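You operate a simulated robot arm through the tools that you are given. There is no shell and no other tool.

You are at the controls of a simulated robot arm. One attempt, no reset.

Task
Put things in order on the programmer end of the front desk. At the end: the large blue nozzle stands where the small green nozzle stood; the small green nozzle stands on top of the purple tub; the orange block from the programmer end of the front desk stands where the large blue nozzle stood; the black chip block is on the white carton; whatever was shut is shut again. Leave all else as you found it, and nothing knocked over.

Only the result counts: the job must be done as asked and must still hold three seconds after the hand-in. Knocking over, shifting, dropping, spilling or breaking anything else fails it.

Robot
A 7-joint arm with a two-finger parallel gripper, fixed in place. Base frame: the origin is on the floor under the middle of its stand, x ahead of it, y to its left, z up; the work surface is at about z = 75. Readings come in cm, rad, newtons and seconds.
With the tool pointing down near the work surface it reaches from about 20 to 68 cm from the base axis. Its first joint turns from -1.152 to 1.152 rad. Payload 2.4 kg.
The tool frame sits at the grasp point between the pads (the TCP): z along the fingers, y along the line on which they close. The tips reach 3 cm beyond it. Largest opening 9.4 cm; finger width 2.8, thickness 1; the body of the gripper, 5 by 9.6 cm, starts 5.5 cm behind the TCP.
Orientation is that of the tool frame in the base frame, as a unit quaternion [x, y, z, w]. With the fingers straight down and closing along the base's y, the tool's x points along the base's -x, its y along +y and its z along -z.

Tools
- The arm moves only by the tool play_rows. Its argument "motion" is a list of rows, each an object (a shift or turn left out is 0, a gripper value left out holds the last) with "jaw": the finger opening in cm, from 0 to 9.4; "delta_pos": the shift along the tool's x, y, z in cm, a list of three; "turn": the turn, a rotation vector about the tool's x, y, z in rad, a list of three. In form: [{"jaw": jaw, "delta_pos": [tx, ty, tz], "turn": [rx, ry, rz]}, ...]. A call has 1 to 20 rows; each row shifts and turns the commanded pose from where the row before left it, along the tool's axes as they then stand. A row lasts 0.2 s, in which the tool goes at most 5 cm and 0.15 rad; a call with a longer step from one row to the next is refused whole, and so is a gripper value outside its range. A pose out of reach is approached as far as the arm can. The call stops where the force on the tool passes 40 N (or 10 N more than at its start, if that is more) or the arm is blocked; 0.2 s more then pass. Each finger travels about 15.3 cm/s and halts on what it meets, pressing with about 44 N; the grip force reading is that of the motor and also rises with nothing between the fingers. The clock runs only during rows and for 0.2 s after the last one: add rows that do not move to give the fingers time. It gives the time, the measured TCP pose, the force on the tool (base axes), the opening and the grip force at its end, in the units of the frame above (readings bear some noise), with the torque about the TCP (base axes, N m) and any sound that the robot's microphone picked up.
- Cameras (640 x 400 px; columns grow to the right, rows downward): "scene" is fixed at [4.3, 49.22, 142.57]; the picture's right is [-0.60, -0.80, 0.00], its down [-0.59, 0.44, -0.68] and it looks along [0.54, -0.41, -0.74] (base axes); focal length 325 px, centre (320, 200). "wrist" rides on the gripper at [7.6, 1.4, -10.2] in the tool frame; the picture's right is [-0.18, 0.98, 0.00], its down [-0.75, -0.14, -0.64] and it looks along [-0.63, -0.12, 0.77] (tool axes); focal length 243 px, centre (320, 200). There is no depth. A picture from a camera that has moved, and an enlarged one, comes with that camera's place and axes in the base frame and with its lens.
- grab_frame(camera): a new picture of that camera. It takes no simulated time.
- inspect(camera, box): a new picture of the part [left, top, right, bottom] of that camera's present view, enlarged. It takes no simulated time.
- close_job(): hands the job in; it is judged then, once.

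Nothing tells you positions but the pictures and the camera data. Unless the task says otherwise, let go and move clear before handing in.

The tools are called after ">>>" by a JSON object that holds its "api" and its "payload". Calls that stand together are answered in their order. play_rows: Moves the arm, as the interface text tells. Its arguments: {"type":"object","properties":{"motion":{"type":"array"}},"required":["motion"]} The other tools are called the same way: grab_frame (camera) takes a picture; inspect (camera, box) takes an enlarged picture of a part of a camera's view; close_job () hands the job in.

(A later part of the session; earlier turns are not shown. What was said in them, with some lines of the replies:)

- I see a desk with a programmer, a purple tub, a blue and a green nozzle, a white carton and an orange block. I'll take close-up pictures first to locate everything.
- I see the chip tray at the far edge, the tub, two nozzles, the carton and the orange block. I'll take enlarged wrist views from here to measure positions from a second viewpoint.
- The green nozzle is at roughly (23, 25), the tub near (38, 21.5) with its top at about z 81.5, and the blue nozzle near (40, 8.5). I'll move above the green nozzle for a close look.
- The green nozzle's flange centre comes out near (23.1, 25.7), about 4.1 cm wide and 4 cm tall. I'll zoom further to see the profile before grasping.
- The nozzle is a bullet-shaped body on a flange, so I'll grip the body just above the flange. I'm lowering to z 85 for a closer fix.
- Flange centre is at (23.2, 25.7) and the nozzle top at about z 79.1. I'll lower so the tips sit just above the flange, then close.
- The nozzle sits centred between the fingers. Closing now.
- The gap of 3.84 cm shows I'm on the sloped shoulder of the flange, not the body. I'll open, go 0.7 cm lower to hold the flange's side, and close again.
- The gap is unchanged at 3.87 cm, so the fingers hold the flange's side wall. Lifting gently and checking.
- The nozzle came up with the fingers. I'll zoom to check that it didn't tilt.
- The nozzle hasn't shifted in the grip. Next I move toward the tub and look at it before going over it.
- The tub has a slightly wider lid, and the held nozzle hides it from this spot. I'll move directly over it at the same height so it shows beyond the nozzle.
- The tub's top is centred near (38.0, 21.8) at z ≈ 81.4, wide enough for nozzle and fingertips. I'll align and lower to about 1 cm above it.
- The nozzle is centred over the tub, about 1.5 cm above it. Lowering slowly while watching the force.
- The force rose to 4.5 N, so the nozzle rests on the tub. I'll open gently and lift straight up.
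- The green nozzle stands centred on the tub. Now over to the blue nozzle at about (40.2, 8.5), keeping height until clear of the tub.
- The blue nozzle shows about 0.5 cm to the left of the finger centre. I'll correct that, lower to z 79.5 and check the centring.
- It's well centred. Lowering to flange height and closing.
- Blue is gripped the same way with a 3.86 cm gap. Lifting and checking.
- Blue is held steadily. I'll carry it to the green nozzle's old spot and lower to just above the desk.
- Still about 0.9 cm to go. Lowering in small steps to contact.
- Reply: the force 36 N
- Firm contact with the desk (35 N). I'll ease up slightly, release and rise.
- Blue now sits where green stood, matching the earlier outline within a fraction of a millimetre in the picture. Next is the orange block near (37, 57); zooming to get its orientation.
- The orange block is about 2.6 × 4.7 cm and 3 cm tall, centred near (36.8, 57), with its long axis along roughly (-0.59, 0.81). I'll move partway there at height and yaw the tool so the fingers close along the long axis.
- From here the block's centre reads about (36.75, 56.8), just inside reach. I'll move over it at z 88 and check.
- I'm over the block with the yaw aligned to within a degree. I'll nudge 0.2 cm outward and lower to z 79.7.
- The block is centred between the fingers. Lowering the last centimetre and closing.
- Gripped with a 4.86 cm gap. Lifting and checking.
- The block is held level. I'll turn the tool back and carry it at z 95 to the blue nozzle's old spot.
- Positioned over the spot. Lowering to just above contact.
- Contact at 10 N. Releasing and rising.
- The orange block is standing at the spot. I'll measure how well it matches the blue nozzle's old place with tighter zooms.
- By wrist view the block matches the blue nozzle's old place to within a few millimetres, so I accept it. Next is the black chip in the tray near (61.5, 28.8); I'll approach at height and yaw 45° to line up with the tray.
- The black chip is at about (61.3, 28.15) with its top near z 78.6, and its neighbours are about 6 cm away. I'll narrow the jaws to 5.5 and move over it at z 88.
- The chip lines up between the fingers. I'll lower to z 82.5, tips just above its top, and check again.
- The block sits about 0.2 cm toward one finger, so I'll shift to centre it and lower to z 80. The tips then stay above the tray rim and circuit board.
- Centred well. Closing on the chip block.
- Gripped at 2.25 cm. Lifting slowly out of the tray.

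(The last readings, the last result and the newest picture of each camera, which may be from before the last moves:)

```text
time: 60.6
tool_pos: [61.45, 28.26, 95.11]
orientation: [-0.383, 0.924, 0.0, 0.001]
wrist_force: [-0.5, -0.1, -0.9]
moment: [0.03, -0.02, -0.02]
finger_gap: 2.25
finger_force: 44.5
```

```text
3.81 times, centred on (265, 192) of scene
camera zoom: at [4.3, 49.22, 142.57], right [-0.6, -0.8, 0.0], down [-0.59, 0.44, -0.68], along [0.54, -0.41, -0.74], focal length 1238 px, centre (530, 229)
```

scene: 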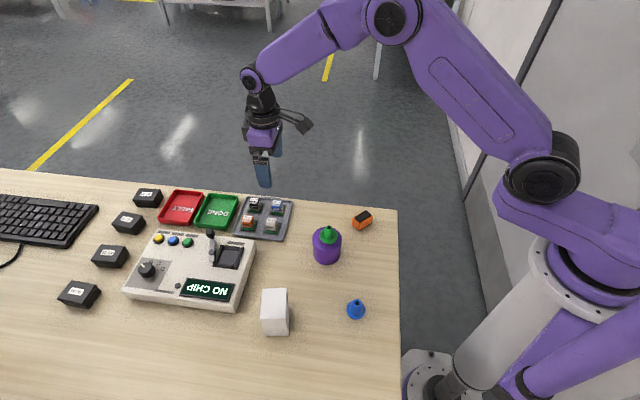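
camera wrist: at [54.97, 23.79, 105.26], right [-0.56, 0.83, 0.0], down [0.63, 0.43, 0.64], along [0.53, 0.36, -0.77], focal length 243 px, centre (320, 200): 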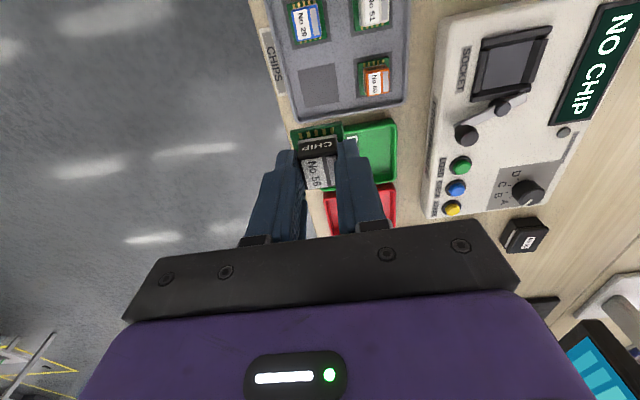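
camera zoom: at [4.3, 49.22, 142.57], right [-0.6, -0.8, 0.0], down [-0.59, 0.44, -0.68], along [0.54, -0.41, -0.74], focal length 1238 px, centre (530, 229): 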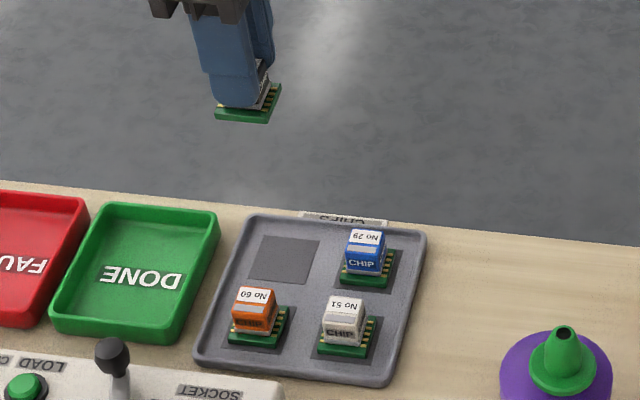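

The chip with its board is in hand and the other chips are undisturbed. I'll carry it at height to above the white carton.

>>> {"api": "play_rows", "payload": {"motion": [{"delta_pos": [1.43, 3.307, -0.222]}, {"delta_pos": [1.43, 3.307, -0.222]}, {"delta_pos": [1.43, 3.307, -0.222]}, {"delta_pos": [1.43, 3.307, -0.222]}, {"delta_pos": [1.43, 3.307, -0.222]}, {"delta_pos": [1.43, 3.307, -0.222]}, {"delta_pos": [1.43, 3.307, -0.222]}, {"delta_pos": [1.43, 3.307, -0.222]}, {"delta_pos": [1.43, 3.307, -0.222]}, {}, {}]}}

>>> {"api": "grab_frame", "payload": {"camera": "wrist"}}

>>> {"api": "inspect", "payload": {"camera": "wrist", "box": [220, 50, 420, 175]}}

>>> {"api": "grab_frame", "payload": {"camera": "scene"}}

```text
time: 63.0
tool_pos: [31.34, 40.17, 96.99]
orientation: [-0.383, 0.924, 0.001, -0.001]
wrist_force: [0.8, 0.4, -0.4]
moment: [0.01, 0.01, 0.01]
finger_gap: 2.27
finger_force: 44.5
```

```text
taken
camera wrist: at [24.91, 35.69, 107.17], right [-0.56, 0.83, 0.0], down [0.63, 0.43, 0.64], along [0.53, 0.36, -0.77], focal length 243 px, centre (320, 200)
```

wrist: 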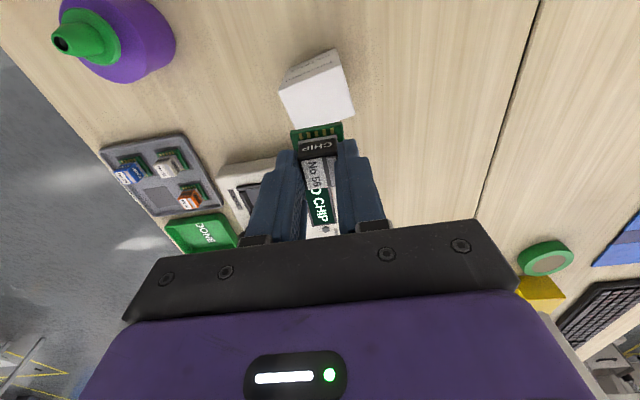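

```text
3.20 times, centred on (320, 112) of wrist
camera zoom: at [24.91, 35.69, 107.17], right [-0.56, 0.83, 0.0], down [0.63, 0.43, 0.64], along [0.53, 0.36, -0.77], focal length 776 px, centre (320, 480)
```

zoom: 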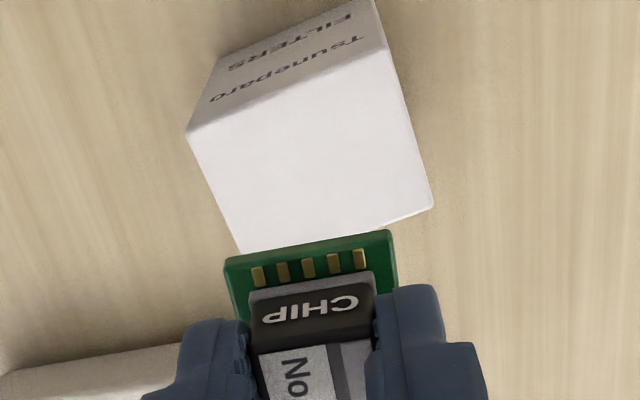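

```text
taken
```

scene: 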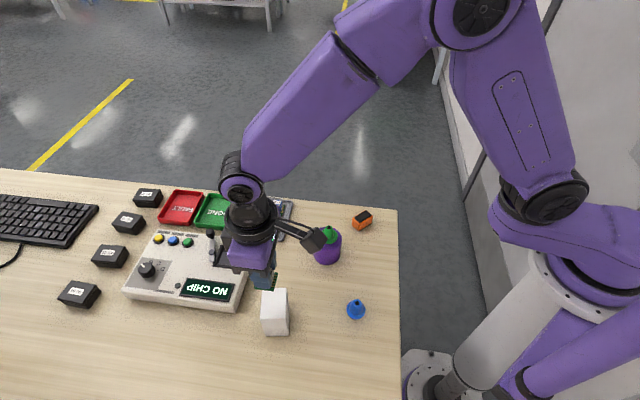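

The carton's top is centred near (31.3, 39.85) at z ≈ 83.9, rotated about 10° from my tool yaw. I'll centre, turn to match, and lower to about 2 cm above it.

>>> {"api": "play_rows", "payload": {"motion": [{"delta_pos": [0.25, -0.2, 0]}, {"turn": [0, 0, -0.09]}, {"turn": [0, 0, -0.09]}, {"delta_pos": [0, 0, 2.5]}, {"delta_pos": [0, 0, 2.5]}, {"delta_pos": [0, 0, 1.5]}, {}, {}]}}

>>> {"api": "inspect", "payload": {"camera": "wrist", "box": [220, 70, 420, 195]}}

>>> {"api": "inspect", "payload": {"camera": "scene", "box": [225, 255, 321, 340]}}

```text
time: 64.8
tool_pos: [31.29, 39.81, 90.52]
orientation: [-0.464, 0.886, 0.0, 0.0]
wrist_force: [0.4, 0.1, -0.4]
moment: [0.01, 0.01, 0.04]
finger_gap: 2.27
finger_force: 43.7
```

```text
3.20 times, centred on (320, 132) of wrist
camera zoom: at [25.71, 34.28, 100.78], right [-0.7, 0.71, 0.0], down [0.54, 0.54, 0.64], along [0.46, 0.45, -0.77], focal length 776 px, centre (320, 416)
```

zoom: 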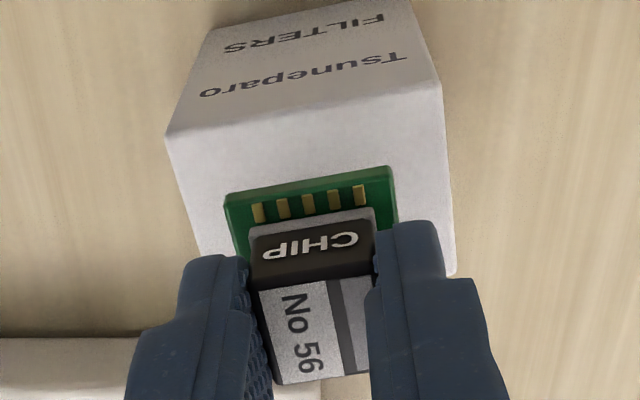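

```text
4.71 times, centred on (273, 298) of scene
camera zoom: at [4.3, 49.22, 142.57], right [-0.6, -0.8, 0.0], down [-0.59, 0.44, -0.68], along [0.54, -0.41, -0.74], focal length 1529 px, centre (541, -259)
```

zoom: 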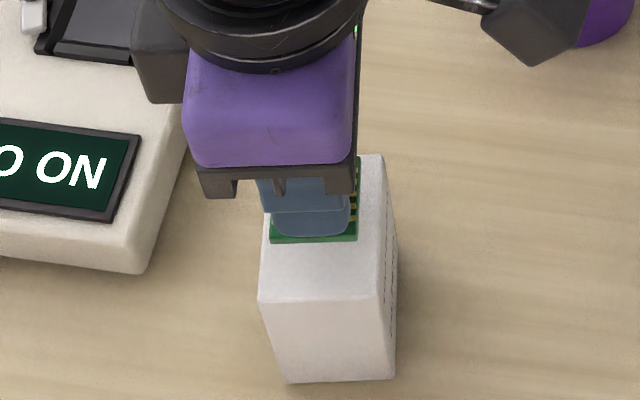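

The chip is aligned over the carton's top. Lowering carefully in small steps with force checks.

>>> {"api": "play_rows", "payload": {"motion": [{"delta_pos": [0, 0, 0.6]}, {"delta_pos": [0, 0, 0.5]}, {"delta_pos": [0, 0, 0.3]}, {}, {}]}}

>>> {"api": "inspect", "payload": {"camera": "scene", "box": [245, 275, 305, 320]}}

>>> {"api": "inspect", "payload": {"camera": "wrist", "box": [220, 70, 420, 195]}}

```text
time: 66.0
tool_pos: [31.26, 39.84, 89.14]
orientation: [-0.464, 0.886, 0.0, 0.0]
wrist_force: [-0.7, -0.8, -0.1]
moment: [0.02, 0.02, -0.05]
finger_gap: 2.27
finger_force: 44.1
```

```text
8.89 times, centred on (275, 298) of scene
camera zoom: at [4.3, 49.22, 142.57], right [-0.6, -0.8, 0.0], down [-0.59, 0.44, -0.68], along [0.54, -0.41, -0.74], focal length 2888 px, centre (720, -667)
```

zoom: 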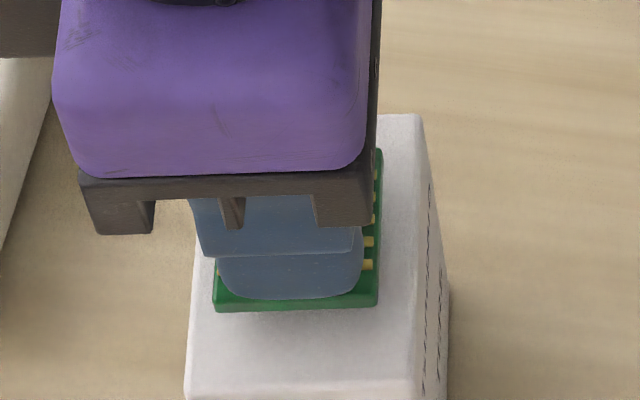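

```text
3.20 times, centred on (320, 132) of wrist
camera zoom: at [25.75, 34.32, 99.37], right [-0.7, 0.71, 0.0], down [0.54, 0.54, 0.64], along [0.46, 0.45, -0.77], focal length 776 px, centre (320, 416)
```

zoom: 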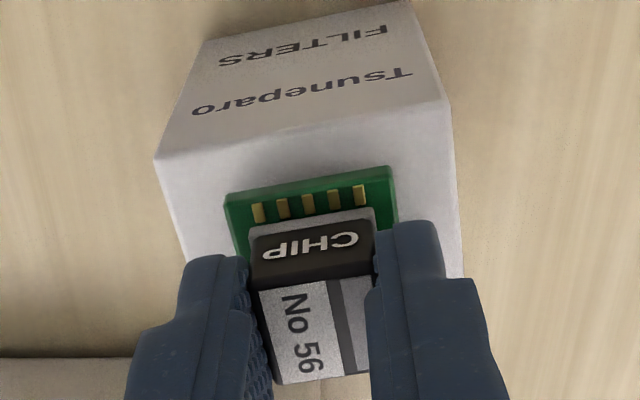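

>>> {"api": "play_rows", "payload": {"motion": [{"delta_pos": [0, 0, 0.15]}, {"delta_pos": [0, 0, 0.15]}, {"delta_pos": [0, 0, 0.1]}, {}, {}]}}

>>> {"api": "inspect", "payload": {"camera": "scene", "box": [245, 275, 305, 320]}}

```text
time: 67.2
tool_pos: [31.32, 39.79, 88.82]
orientation: [-0.465, 0.885, 0.0, 0.0]
wrist_force: [0.4, 0.4, 0.1]
moment: [-0.02, -0.01, -0.07]
finger_gap: 2.25
finger_force: 43.6
```

```text
8.89 times, centred on (275, 298) of scene
camera zoom: at [4.3, 49.22, 142.57], right [-0.6, -0.8, 0.0], down [-0.59, 0.44, -0.68], along [0.54, -0.41, -0.74], focal length 2888 px, centre (720, -667)
```

zoom: 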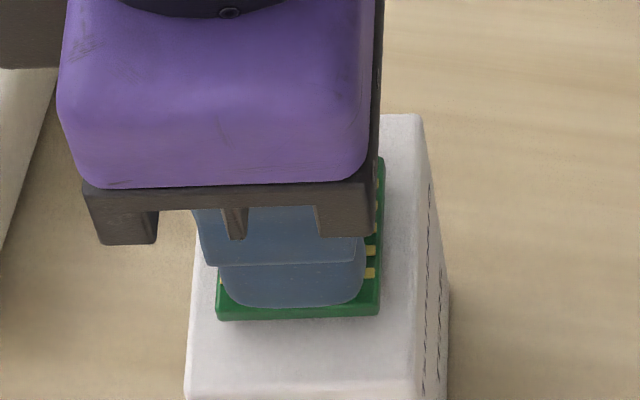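

>>> {"api": "play_rows", "payload": {"motion": [{"delta_pos": [0, 0, 0.1]}, {"delta_pos": [0, 0, 0.1]}, {}]}}

>>> {"api": "inspect", "payload": {"camera": "scene", "box": [245, 275, 305, 320]}}

```text
time: 68.0
tool_pos: [31.23, 39.88, 88.56]
orientation: [-0.464, 0.886, 0.001, 0.0]
wrist_force: [-0.3, -0.7, 0.0]
moment: [-0.03, 0.0, 0.03]
finger_gap: 2.28
finger_force: 43.6
```

```text
8.89 times, centred on (275, 298) of scene
camera zoom: at [4.3, 49.22, 142.57], right [-0.6, -0.8, 0.0], down [-0.59, 0.44, -0.68], along [0.54, -0.41, -0.74], focal length 2888 px, centre (720, -667)
```

zoom: 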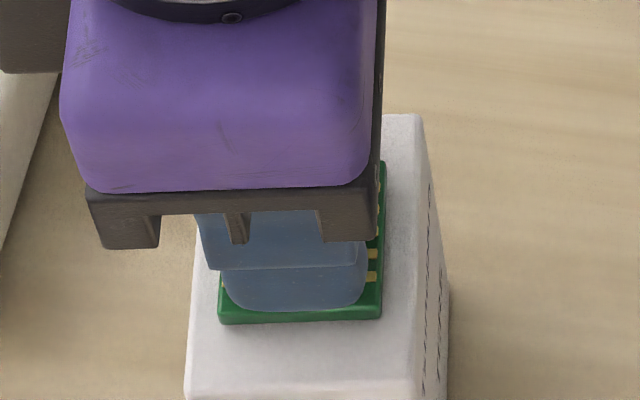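

>>> {"api": "play_rows", "payload": {"motion": [{"delta_pos": [0, 0, 0.1]}, {"delta_pos": [0, 0, 0.05]}, {}]}}

```text
time: 68.8
tool_pos: [31.32, 39.77, 88.44]
orientation: [-0.464, 0.886, 0.0, 0.0]
wrist_force: [-1.6, -2.9, 10.7]
moment: [-0.16, 0.11, 0.01]
finger_gap: 2.27
finger_force: 43.9
```

Contact at 10.7 N: the chip rests on the carton. Easing slightly, opening gently, and rising.

>>> {"api": "play_rows", "payload": {"motion": [{"delta_pos": [0, 0, -0.05]}, {}, {"jaw": 2.6}, {"jaw": 3.4}, {"jaw": 4.4}, {"jaw": 5.0}, {}, {"delta_pos": [0, 0, -0.5]}, {"delta_pos": [0, 0, -1.5]}, {"delta_pos": [0, 0, -3.0]}, {"delta_pos": [0, 0, -4.0]}, {"delta_pos": [0, 0, -4.0]}, {}, {}]}}

>>> {"api": "grab_frame", "payload": {"camera": "wrist"}}

>>> {"api": "inspect", "payload": {"camera": "scene", "box": [225, 255, 321, 340]}}

>>> {"api": "grab_frame", "payload": {"camera": "scene"}}

```text
time: 71.8
tool_pos: [31.5, 39.83, 101.36]
orientation: [-0.464, 0.886, 0.0, 0.0]
wrist_force: [0.2, -0.3, 0.3]
moment: [0.01, -0.01, 0.04]
finger_gap: 5.03
finger_force: 0.1
```

```text
taken
camera wrist: at [25.9, 34.29, 111.65], right [-0.7, 0.71, 0.0], down [0.54, 0.54, 0.64], along [0.46, 0.45, -0.77], focal length 243 px, centre (320, 200)
```

wrist: 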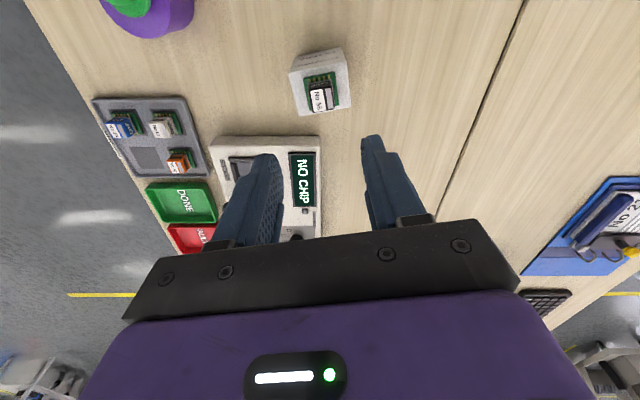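

```text
4.71 times, centred on (273, 298) of scene
camera zoom: at [4.3, 49.22, 142.57], right [-0.6, -0.8, 0.0], down [-0.59, 0.44, -0.68], along [0.54, -0.41, -0.74], focal length 1529 px, centre (541, -259)
```

zoom: 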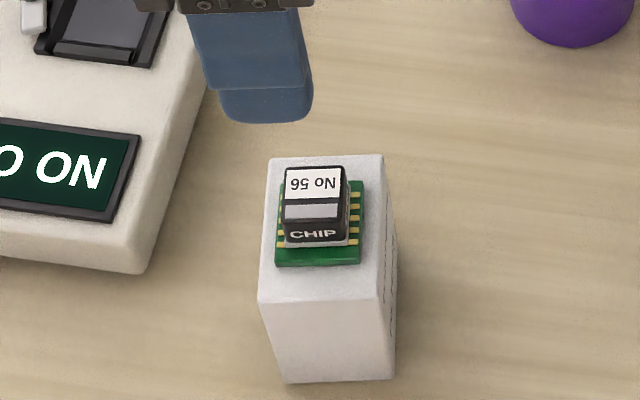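

```text
taken
```

scene: 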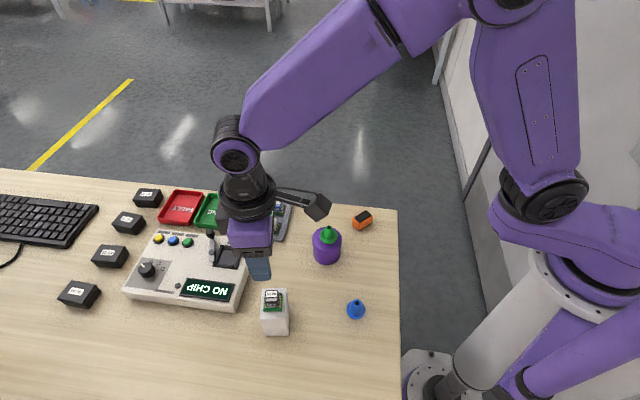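

The black chip stands on the carton and the carton hasn't moved. I'll return to the start pose, clear of everything, to compare the final layout with the initial picture.

>>> {"api": "play_rows", "payload": {"motion": [{"turn": [0, 0, 0.138]}, {"turn": [0, 0, 0.138]}, {"turn": [0, 0, 0.138]}, {"turn": [0, 0, 0.138]}, {"turn": [0, 0, 0.138]}, {"turn": [0, 0, 0.138]}, {"turn": [0, 0, 0.138]}, {"delta_pos": [-1.07, -3.807, -0.84]}, {"delta_pos": [-1.07, -3.807, -0.84]}, {"delta_pos": [-1.07, -3.807, -0.84]}, {"delta_pos": [-1.07, -3.807, -0.84]}, {"delta_pos": [-1.07, -3.807, -0.84]}, {"delta_pos": [-1.07, -3.807, -0.84]}, {"jaw": 9.4, "delta_pos": [-1.07, -3.807, -0.84]}, {}, {}]}}

>>> {"api": "inspect", "payload": {"camera": "wrist", "box": [240, 0, 440, 125]}}

>>> {"api": "grab_frame", "payload": {"camera": "wrist"}}

>>> {"api": "grab_frame", "payload": {"camera": "scene"}}

>>> {"api": "inspect", "payload": {"camera": "scene", "box": [220, 180, 420, 305]}}

>>> {"api": "inspect", "payload": {"camera": "scene", "box": [100, 180, 300, 305]}}

```text
time: 75.2
tool_pos: [38.71, 13.2, 107.3]
orientation: [0.001, 1.0, 0.0, 0.001]
wrist_force: [-0.2, 0.2, 1.4]
moment: [-0.04, 0.01, -0.01]
finger_gap: 9.4
finger_force: 0.2
```

```text
3.20 times, centred on (340, 62) of wrist
camera zoom: at [31.08, 14.48, 117.59], right [0.19, 0.98, 0.0], down [0.75, -0.14, 0.64], along [0.63, -0.12, -0.77], focal length 776 px, centre (256, 640)
```

zoom: 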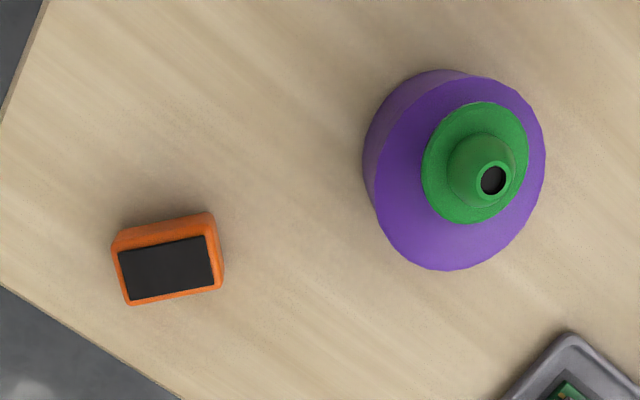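

```text
taken
camera wrist: at [31.08, 14.48, 117.59], right [0.19, 0.98, 0.0], down [0.75, -0.14, 0.64], along [0.63, -0.12, -0.77], focal length 243 px, centre (320, 200)
```

wrist: 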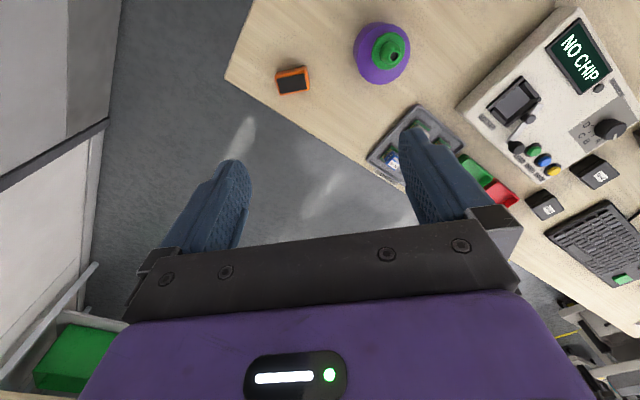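

```text
taken
```

scene: 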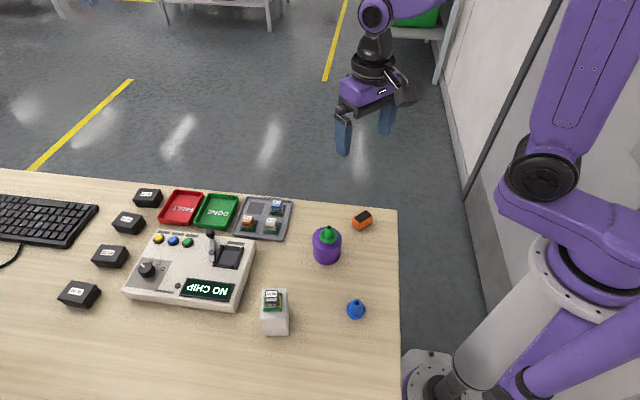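

```text
3.20 times, centred on (320, 242) of scene
camera zoom: at [4.3, 49.21, 142.57], right [-0.6, -0.8, 0.0], down [-0.59, 0.44, -0.68], along [0.54, -0.41, -0.74], focal length 1040 px, centre (320, 64)
```

zoom: 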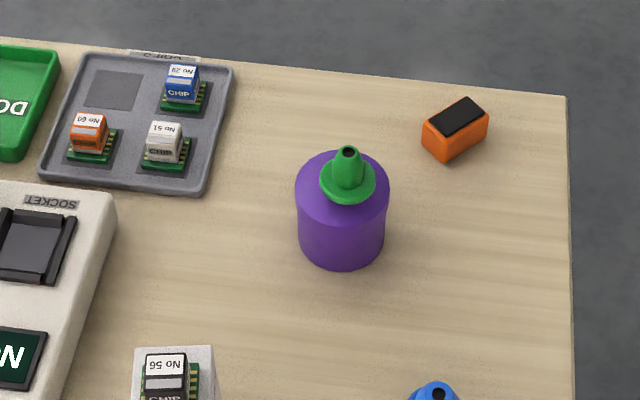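

```text
3.20 times, centred on (200, 242) of scene
camera zoom: at [4.3, 49.21, 142.57], right [-0.6, -0.8, 0.0], down [-0.59, 0.44, -0.68], along [0.54, -0.41, -0.74], focal length 1040 px, centre (704, 64)
```

zoom: 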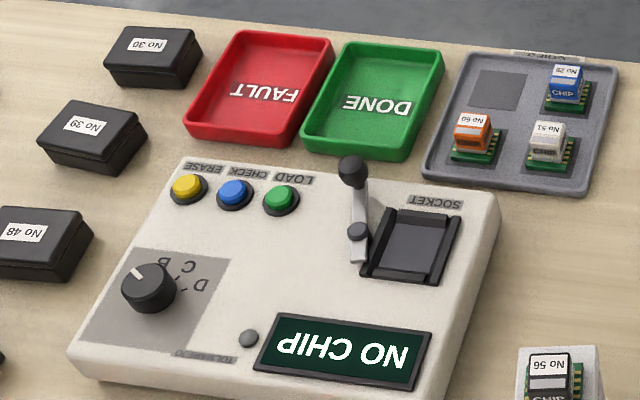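

Everything is in place. Blue stands on green's old spot, green on the shut tub, the orange block on blue's old spot to within a few millimetres, and the black chip on the carton. Nothing else has moved from the first pictures, nothing was opened, and the gripper is empty and clear, so I'm handing in.

>>> {"api": "close_job", "payload": {}}

```text
The job is handed in.
```

I finished the job and handed it in; I don't have the judge's result yet. In the last pictures:

- **Blue nozzle:** it stands where the small green nozzle stood, and its outline matches the green one's almost exactly in the fixed camera.
- **Green nozzle:** it stands upright near the middle of the purple tub's lid.
- **Orange block:** it stands where the blue nozzle stood. The two cameras disagree slightly, so it could be off by up to about 0.6 cm. I left it rather than risk regrasping it.
- **Black chip block:** chip No 56, with its circuit board, sits flat on the white carton, and the carton did not move.
- **Everything else:** nothing was opened, so everything shut stayed shut. I saw no other object moved or knocked over, and the empty gripper is back at its start position, clear of the desk.
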